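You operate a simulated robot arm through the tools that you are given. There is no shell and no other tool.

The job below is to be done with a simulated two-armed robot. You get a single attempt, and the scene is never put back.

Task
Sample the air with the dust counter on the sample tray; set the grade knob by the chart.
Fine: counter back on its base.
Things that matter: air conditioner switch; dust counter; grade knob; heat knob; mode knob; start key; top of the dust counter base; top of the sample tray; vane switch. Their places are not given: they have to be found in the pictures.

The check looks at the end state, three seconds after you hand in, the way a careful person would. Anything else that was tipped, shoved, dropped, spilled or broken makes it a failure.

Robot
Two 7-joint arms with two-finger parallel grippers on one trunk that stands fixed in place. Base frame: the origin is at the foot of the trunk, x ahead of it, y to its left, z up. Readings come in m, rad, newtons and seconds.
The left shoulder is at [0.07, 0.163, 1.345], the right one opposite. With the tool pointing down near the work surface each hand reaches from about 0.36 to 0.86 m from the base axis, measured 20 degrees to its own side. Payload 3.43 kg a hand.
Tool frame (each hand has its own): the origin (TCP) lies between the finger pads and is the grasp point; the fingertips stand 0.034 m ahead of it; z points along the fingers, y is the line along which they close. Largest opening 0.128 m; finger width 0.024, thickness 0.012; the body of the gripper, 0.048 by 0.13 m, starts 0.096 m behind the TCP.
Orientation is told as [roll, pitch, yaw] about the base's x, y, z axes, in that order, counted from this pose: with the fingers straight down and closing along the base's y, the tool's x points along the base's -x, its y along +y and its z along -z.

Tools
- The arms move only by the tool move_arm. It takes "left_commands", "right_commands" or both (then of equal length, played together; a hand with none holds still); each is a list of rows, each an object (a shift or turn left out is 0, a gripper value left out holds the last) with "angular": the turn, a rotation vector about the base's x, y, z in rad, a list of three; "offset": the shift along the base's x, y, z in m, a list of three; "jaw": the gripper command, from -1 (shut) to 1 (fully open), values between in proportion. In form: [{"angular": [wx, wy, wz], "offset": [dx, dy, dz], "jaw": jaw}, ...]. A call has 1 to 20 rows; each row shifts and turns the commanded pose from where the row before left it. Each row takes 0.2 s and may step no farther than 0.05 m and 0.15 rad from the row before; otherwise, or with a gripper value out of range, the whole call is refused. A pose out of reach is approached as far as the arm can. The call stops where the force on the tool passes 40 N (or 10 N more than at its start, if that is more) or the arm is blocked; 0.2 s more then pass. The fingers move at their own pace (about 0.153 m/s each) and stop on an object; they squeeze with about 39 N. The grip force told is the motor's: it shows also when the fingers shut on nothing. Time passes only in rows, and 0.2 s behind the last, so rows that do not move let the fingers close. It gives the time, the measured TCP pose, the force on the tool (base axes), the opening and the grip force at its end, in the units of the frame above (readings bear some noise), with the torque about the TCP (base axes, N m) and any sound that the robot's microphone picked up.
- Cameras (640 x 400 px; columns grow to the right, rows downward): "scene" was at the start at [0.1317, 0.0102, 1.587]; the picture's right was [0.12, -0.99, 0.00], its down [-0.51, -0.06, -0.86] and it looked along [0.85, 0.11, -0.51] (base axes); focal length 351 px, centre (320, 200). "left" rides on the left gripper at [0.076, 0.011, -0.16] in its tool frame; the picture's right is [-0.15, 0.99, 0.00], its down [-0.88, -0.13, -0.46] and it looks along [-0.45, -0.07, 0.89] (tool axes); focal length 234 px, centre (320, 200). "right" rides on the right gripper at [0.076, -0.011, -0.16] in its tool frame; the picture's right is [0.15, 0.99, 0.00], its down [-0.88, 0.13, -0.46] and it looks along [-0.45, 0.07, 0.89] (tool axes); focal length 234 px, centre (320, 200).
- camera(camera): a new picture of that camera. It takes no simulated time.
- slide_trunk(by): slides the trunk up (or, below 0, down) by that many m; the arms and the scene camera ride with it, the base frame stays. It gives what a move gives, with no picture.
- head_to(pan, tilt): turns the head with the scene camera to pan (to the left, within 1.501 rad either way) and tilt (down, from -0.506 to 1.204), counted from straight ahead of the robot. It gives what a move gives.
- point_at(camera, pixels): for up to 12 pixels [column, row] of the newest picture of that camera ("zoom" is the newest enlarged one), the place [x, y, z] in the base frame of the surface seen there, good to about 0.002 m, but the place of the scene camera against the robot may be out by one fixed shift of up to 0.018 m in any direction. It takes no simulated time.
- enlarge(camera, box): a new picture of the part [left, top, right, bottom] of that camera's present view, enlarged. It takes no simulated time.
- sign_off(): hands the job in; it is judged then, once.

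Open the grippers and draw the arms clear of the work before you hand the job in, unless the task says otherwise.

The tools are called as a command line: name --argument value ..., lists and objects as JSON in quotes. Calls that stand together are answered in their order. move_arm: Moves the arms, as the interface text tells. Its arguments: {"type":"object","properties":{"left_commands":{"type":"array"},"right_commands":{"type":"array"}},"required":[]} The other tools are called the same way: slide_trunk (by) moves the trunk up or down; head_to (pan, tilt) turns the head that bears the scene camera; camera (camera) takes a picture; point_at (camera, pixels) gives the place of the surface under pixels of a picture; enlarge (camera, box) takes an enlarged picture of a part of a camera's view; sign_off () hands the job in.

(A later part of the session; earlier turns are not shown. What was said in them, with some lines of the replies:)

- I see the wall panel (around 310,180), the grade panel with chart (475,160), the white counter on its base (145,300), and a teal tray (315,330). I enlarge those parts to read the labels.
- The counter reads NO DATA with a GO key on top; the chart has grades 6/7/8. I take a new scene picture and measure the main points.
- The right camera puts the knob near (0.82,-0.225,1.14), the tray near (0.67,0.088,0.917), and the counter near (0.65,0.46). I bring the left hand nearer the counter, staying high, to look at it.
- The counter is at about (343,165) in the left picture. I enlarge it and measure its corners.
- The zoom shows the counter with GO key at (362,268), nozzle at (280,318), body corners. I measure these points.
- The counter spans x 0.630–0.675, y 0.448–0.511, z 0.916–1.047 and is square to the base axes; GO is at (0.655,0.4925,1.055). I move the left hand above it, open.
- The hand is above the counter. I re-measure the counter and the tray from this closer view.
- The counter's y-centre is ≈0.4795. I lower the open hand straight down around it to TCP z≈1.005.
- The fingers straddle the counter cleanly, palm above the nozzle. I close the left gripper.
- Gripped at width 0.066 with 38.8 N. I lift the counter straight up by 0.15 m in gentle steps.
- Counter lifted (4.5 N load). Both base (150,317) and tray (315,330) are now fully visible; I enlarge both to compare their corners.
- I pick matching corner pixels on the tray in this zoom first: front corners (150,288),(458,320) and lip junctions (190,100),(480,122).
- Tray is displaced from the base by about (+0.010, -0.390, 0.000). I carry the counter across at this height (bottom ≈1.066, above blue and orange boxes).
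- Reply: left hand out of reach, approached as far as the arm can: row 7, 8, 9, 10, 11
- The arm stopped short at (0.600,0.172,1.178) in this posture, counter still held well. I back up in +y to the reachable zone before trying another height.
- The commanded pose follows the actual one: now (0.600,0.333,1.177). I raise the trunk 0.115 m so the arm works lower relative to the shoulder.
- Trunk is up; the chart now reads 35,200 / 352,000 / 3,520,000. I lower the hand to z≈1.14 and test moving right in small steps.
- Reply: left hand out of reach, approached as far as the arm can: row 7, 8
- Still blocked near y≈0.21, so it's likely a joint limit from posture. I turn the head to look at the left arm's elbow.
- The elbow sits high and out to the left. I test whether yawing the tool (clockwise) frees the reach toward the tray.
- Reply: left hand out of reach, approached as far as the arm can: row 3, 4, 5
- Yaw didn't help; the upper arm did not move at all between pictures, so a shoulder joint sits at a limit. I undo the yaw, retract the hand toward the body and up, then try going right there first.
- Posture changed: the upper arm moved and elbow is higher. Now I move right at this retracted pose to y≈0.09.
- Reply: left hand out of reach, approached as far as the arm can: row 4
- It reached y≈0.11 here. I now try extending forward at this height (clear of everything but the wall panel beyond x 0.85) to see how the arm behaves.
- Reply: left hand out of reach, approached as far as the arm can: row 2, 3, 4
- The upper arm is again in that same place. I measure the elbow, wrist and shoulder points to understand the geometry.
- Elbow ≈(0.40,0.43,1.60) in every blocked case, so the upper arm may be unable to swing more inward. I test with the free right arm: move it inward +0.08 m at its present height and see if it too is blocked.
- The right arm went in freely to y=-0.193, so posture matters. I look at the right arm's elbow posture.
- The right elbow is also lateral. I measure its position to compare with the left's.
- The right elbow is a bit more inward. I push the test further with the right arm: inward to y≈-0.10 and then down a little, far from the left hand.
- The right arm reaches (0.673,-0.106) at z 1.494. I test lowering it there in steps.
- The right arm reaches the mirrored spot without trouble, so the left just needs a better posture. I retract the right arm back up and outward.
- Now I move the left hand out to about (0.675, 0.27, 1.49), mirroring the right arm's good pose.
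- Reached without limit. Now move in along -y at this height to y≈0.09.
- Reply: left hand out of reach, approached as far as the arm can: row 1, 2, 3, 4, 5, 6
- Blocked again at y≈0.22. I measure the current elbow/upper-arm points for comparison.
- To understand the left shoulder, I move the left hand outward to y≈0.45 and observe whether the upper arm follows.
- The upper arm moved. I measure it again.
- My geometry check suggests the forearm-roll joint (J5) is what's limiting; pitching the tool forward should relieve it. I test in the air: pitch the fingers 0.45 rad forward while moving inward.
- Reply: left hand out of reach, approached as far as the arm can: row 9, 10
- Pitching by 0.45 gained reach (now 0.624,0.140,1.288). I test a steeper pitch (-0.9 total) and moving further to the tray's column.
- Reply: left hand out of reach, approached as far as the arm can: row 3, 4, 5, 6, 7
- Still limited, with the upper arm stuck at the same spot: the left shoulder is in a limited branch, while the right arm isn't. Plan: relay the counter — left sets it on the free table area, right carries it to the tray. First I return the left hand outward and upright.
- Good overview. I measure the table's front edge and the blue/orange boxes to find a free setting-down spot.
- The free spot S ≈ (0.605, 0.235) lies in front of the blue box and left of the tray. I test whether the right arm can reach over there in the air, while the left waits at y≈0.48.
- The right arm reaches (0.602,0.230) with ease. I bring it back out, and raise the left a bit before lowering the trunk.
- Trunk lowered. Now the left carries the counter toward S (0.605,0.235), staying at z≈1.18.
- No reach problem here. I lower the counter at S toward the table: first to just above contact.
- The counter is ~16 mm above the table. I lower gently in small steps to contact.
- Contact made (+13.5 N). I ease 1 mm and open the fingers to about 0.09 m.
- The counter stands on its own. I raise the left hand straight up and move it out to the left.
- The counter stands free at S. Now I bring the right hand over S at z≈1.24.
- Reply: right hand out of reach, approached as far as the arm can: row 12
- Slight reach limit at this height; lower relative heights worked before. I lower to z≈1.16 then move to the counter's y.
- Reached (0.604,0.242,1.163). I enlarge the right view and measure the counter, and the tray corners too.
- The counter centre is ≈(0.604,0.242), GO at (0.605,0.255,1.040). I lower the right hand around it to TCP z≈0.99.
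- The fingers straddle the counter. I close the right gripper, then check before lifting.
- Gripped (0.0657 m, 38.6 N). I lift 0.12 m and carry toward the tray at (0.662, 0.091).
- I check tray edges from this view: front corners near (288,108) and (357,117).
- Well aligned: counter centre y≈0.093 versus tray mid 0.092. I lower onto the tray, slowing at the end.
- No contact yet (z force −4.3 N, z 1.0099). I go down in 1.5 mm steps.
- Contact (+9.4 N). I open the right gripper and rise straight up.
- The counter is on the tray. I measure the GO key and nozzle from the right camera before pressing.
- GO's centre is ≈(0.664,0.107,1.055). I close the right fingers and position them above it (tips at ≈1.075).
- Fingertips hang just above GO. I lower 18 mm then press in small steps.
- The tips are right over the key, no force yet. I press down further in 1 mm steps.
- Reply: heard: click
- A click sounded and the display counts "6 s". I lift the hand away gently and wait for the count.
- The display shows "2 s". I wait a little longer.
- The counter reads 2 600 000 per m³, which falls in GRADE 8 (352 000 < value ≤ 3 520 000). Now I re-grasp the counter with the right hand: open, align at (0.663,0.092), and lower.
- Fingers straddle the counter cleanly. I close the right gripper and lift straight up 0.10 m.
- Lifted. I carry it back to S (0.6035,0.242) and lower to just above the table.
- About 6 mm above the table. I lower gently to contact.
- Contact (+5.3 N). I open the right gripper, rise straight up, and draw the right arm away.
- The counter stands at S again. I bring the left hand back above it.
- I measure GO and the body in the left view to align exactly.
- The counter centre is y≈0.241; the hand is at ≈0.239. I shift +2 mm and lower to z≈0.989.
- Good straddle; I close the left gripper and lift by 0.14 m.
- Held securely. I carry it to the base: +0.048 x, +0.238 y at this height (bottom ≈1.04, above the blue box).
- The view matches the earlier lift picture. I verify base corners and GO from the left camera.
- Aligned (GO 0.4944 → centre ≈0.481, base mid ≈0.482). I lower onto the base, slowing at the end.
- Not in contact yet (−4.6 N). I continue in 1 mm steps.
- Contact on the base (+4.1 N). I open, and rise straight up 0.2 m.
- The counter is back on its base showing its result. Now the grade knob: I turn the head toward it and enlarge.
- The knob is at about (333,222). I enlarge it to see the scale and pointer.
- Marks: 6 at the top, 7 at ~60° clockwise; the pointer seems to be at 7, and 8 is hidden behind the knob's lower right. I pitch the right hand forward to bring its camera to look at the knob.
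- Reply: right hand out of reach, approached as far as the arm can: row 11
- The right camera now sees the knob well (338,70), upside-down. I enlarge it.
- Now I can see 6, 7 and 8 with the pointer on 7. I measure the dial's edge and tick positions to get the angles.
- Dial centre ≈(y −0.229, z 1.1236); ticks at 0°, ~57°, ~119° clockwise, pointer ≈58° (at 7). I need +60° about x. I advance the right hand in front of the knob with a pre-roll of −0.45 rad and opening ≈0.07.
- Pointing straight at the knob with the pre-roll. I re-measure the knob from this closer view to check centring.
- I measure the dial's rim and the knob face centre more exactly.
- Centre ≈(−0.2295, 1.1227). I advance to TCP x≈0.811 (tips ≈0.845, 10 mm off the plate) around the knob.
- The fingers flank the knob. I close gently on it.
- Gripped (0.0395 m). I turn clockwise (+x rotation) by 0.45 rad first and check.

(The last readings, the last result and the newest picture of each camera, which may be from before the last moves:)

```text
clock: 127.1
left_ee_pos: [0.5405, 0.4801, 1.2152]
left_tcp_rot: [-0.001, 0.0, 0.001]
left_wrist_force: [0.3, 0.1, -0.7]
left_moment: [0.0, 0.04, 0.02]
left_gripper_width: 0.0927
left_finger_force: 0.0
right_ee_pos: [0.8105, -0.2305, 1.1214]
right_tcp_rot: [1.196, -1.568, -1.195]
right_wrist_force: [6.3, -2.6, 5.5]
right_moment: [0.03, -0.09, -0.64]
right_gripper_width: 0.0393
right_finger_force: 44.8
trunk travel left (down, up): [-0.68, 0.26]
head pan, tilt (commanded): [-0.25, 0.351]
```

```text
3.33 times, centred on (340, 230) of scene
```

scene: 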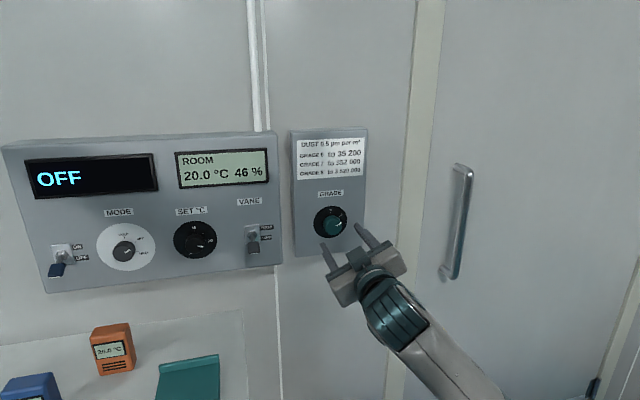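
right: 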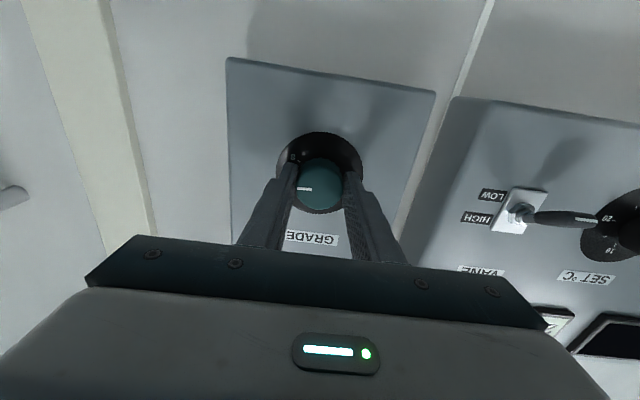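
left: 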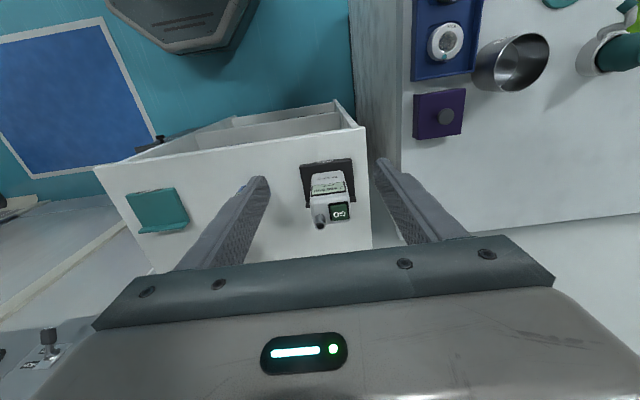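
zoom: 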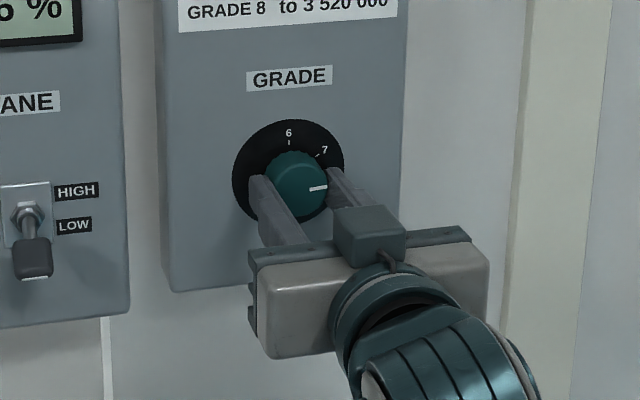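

The knob follows; the pointer has passed 7. I turn the remaining 0.60 rad.

move_arm --right_commands '[{"angular": [0.15, 0, 0]}, {"angular": [0.15, 0, 0]}, {"angular": [0.15, 0, 0]}, {"angular": [0.15, 0, 0]}, {}]'

camera --camera "right"

enlarge --camera "scene" --box '[270, 170, 410, 290]'

```text
clock: 128.3
left_ee_pos: [0.5398, 0.4822, 1.2142]
left_tcp_rot: [-0.002, 0.001, 0.0]
left_wrist_force: [0.7, -0.4, 0.3]
left_moment: [0.0, 0.02, -0.04]
left_gripper_width: 0.0929
left_finger_force: 0.0
right_ee_pos: [0.8115, -0.2284, 1.1231]
right_tcp_rot: [1.57, -0.972, -1.569]
right_wrist_force: [5.7, 5.3, 4.9]
right_moment: [0.01, 0.36, -0.08]
right_gripper_width: 0.0394
right_finger_force: 44.6
trunk travel left (down, up): [-0.68, 0.26]
head pan, tilt (commanded): [-0.25, 0.351]
```

```text
taken
```

right: 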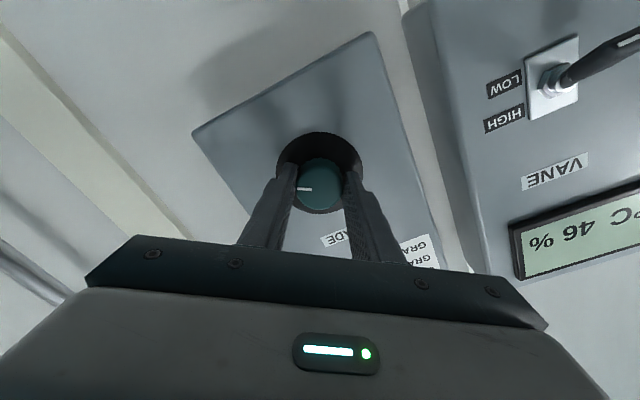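

```text
3.33 times, centred on (340, 230) of scene
```

zoom: 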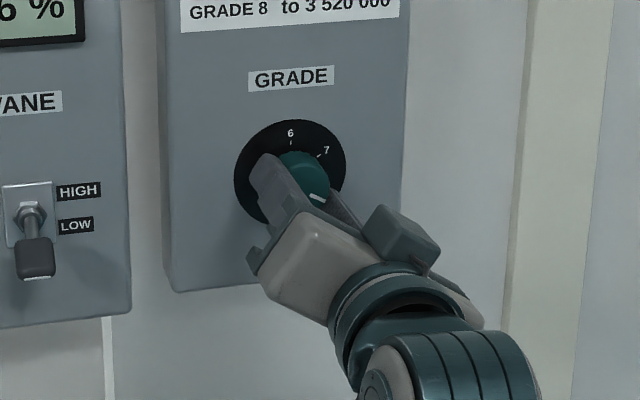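

Rotated the full 1.05 rad. I open the fingers evenly and back straight off the knob.

move_arm --right_commands '[{"jaw": -0.3}, {"jaw": -0.1}, {"jaw": 0.1}, {}, {"offset": [-0.02, 0, 0]}, {"offset": [-0.03, 0, 0]}, {"offset": [-0.03, 0, 0]}, {}]'

camera --camera "right"

enlarge --camera "right" --box '[270, 105, 370, 205]'

```text
clock: 130.1
left_ee_pos: [0.5422, 0.4815, 1.2147]
left_tcp_rot: [0.001, 0.001, 0.0]
left_wrist_force: [-0.4, 0.4, -0.5]
left_moment: [0.06, 0.01, -0.01]
left_gripper_width: 0.0926
left_finger_force: 0.1
right_ee_pos: [0.7305, -0.232, 1.1204]
right_tcp_rot: [1.57, -0.97, -1.568]
right_wrist_force: [-0.5, 0.2, -0.2]
right_moment: [0.03, 0.0, -0.03]
right_gripper_width: 0.0702
right_finger_force: 0.1
trunk travel left (down, up): [-0.68, 0.26]
head pan, tilt (commanded): [-0.25, 0.351]
```

```text
taken
```

right: 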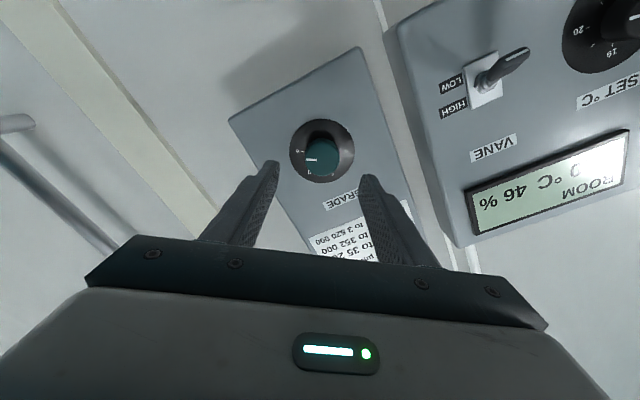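

```text
4.00 times, centred on (320, 155) of right
```

zoom: 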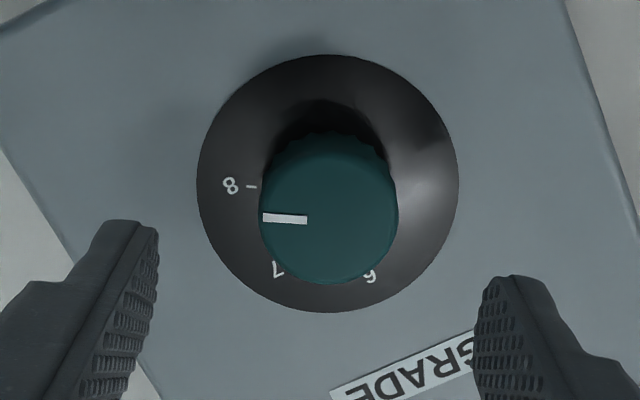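

The pointer now lies parallel to the direction of the "8" tick. I verify the angles numerically.

point_at --camera "zoom" --pixels '[[251, 186], [264, 218], [304, 219], [200, 184], [456, 184], [328, 58], [328, 309], [330, 217], [330, 215]]'

enlarge --camera "scene" --box '[270, 170, 410, 290]'

```text
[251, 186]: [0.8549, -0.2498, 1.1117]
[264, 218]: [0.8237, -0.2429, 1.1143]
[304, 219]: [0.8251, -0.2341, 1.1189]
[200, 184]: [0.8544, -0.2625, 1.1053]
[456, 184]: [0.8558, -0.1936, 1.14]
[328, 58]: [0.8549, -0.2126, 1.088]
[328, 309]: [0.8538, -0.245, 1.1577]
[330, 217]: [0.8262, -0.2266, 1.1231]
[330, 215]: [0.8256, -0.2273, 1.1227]
```

```text
3.33 times, centred on (340, 230) of scene
```

zoom: 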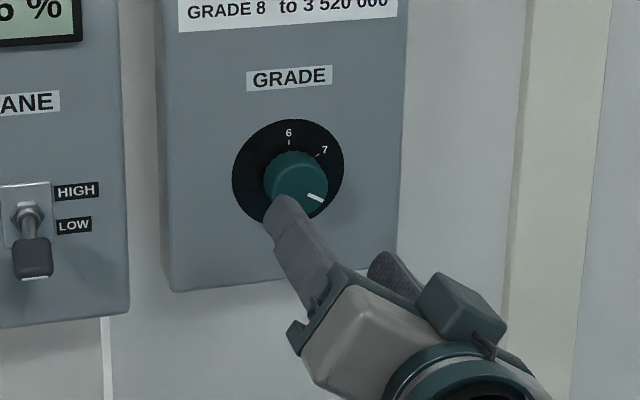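

Pointer ≈118°, the 8 tick ≈117–119°: set to 8. Now I draw the right arm back, unroll it and return it to pointing down.

move_arm --right_commands '[{"offset": [-0.03, 0, 0.01]}, {"offset": [-0.03, -0.005, 0.02], "angular": [-0.15, 0, 0]}, {"offset": [-0.02, -0.005, 0.02], "angular": [-0.15, 0, 0]}, {"offset": [0, -0.005, 0.02], "angular": [-0.15, 0, 0]}, {"offset": [0, -0.005, 0.02], "angular": [-0.15, 0, 0]}, {"angular": [0, 0.15, 0], "offset": [0, 0, 0.01]}, {"angular": [0, 0.15, 0], "offset": [0, 0, 0.01]}, {"angular": [0, 0.15, 0], "offset": [0, -0.005, 0.01]}, {"angular": [0, 0.15, 0], "offset": [0, -0.005, 0.01]}, {"angular": [0, 0.15, 0], "offset": [0, -0.005, 0]}, {"angular": [0, 0.15, 0]}, {"angular": [0, 0.15, 0]}, {"angular": [0, 0.15, 0]}, {"angular": [0, 0.15, 0]}, {"angular": [0, 0.15, 0]}, {"angular": [0, 0.07, 0], "jaw": 1}, {}]' --left_commands '[{"offset": [-0.02, 0, 0.02]}, {"offset": [-0.02, 0, 0.02]}, {"jaw": 1}, {}, {}, {}, {}, {}, {}, {}, {}, {}, {}, {}, {}, {}, {}]'

camera --camera "scene"

```text
clock: 133.7
left_ee_pos: [0.5019, 0.4805, 1.2551]
left_tcp_rot: [0.0, 0.001, 0.001]
left_wrist_force: [-0.6, -0.1, 0.0]
left_moment: [0.0, -0.01, -0.02]
left_gripper_width: 0.1279
left_finger_force: 0.0
right_ee_pos: [0.6511, -0.2657, 1.2521]
right_tcp_rot: [-0.001, -0.001, -0.001]
right_wrist_force: [-0.4, -0.7, -0.5]
right_moment: [0.0, 0.01, 0.0]
right_gripper_width: 0.128
right_finger_force: 0.0
trunk travel left (down, up): [-0.68, 0.26]
head pan, tilt (commanded): [-0.25, 0.351]
```

```text
taken
```

scene: 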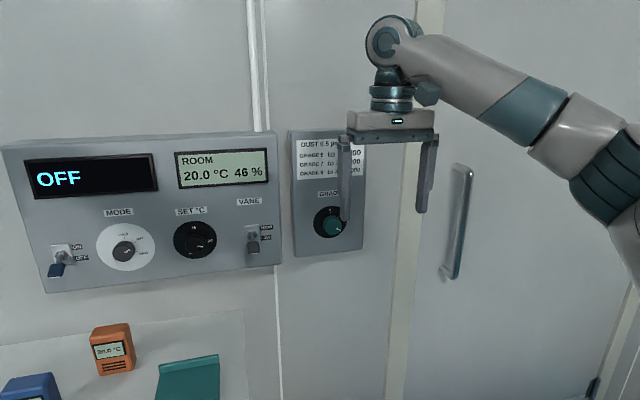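

Both arms are clear and open. I look once more at the table and the wall to check everything is in place.

enlarge --camera "scene" --box '[300, 190, 370, 250]'

head_to --pan 0.35 --tilt 0.6

camera --camera "scene"

camera --camera "left"

```text
6.67 times, centred on (335, 220) of scene
```

zoom: 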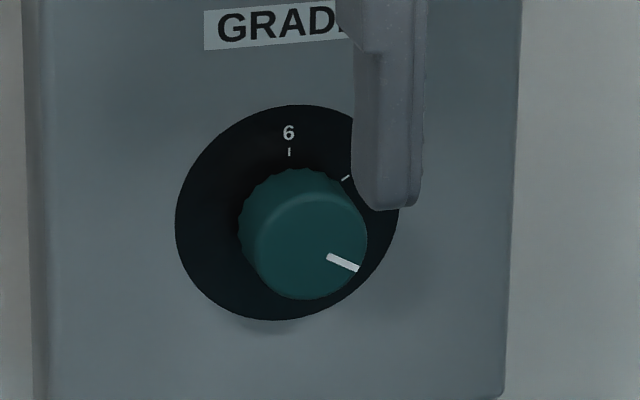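

```text
clock: 134.7
left_ee_pos: [0.4991, 0.4792, 1.2549]
left_tcp_rot: [0.0, 0.0, 0.0]
left_wrist_force: [0.5, 0.2, 0.3]
left_moment: [-0.02, 0.02, -0.03]
left_gripper_width: 0.128
left_finger_force: 0.1
right_ee_pos: [0.6506, -0.2662, 1.2522]
right_tcp_rot: [0.0, -0.001, 0.0]
right_wrist_force: [0.2, -0.3, 0.0]
right_moment: [0.01, -0.03, -0.01]
right_gripper_width: 0.1279
right_finger_force: 0.1
trunk travel left (down, up): [-0.68, 0.26]
head pan, tilt (commanded): [0.351, 0.6]
```

```text
taken
```

scene: 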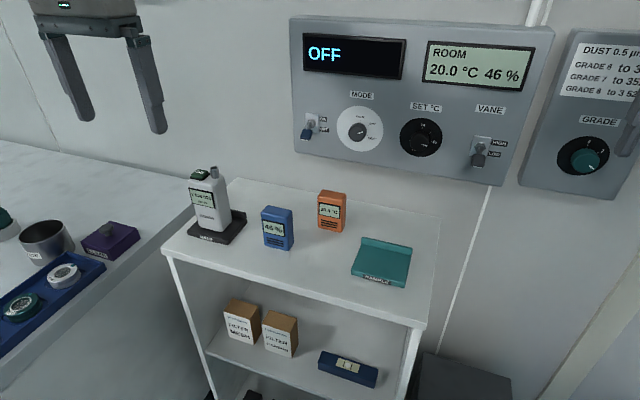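

```text
taken
```

left: 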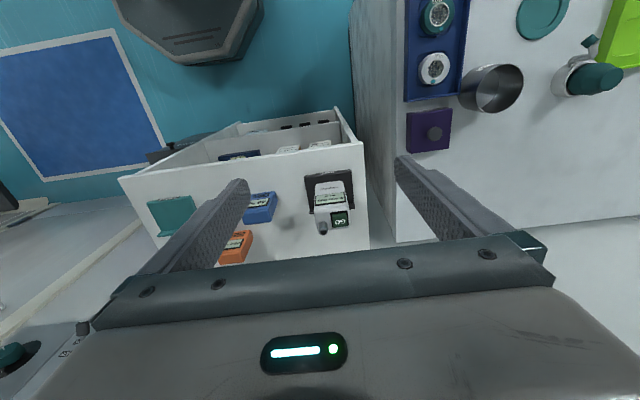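

All looks undisturbed. A last close look at the counter on its base (215,215).

enlarge --camera "scene" --box '[160, 155, 420, 300]'

enlarge --camera "left" --box '[280, 155, 380, 245]'

```text
2.46 times, centred on (290, 228) of scene
```

zoom: 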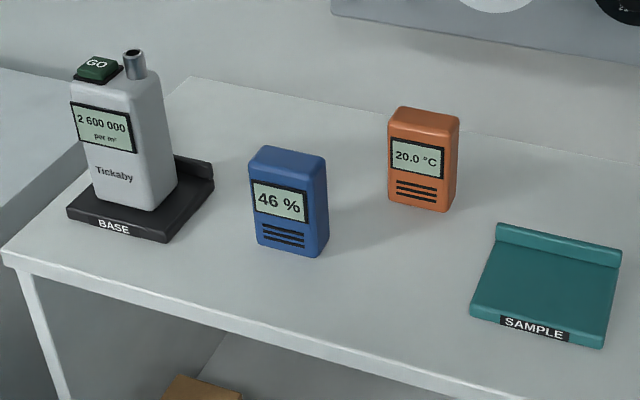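

```text
4.44 times, centred on (330, 200) of left
```

zoom: 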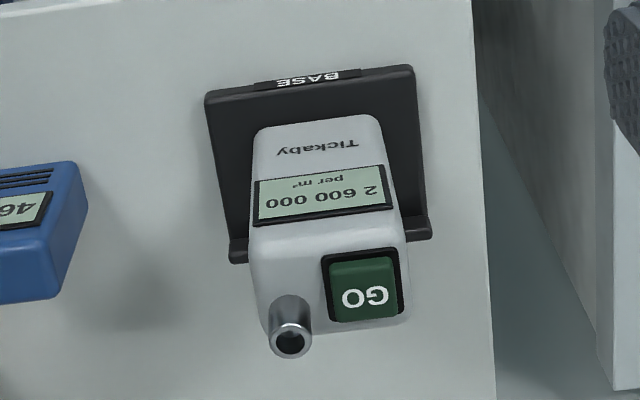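

The counter stands upright and squarely on its base showing 2 600 000 per m³, the grade knob is at 8, everything else is untouched, and both hands are open and clear. I hand the job in.

sign_off

```text
The job is handed in.
```

The air sample taken on the tray read 2 600 000 per m³. By the chart that is Grade 8 (above 352 000, up to 3 520 000), so I turned the grade knob from 7 to 8. The pointer measured about 118° against about 118° for the 8 tick.

The counter is back upright and square on its base.

The left arm could not reach the tray. I set the counter down briefly on the table in front of the blue box, and the right arm carried it to the tray and pressed GO. It came back the same way. The air conditioner switch, heat knob, mode knob and vane switch were not touched. The other items on the table looked undisturbed in the last picture.

Both grippers are open and the arms are clear of the work. The job has been handed in; no result of the check has come back.
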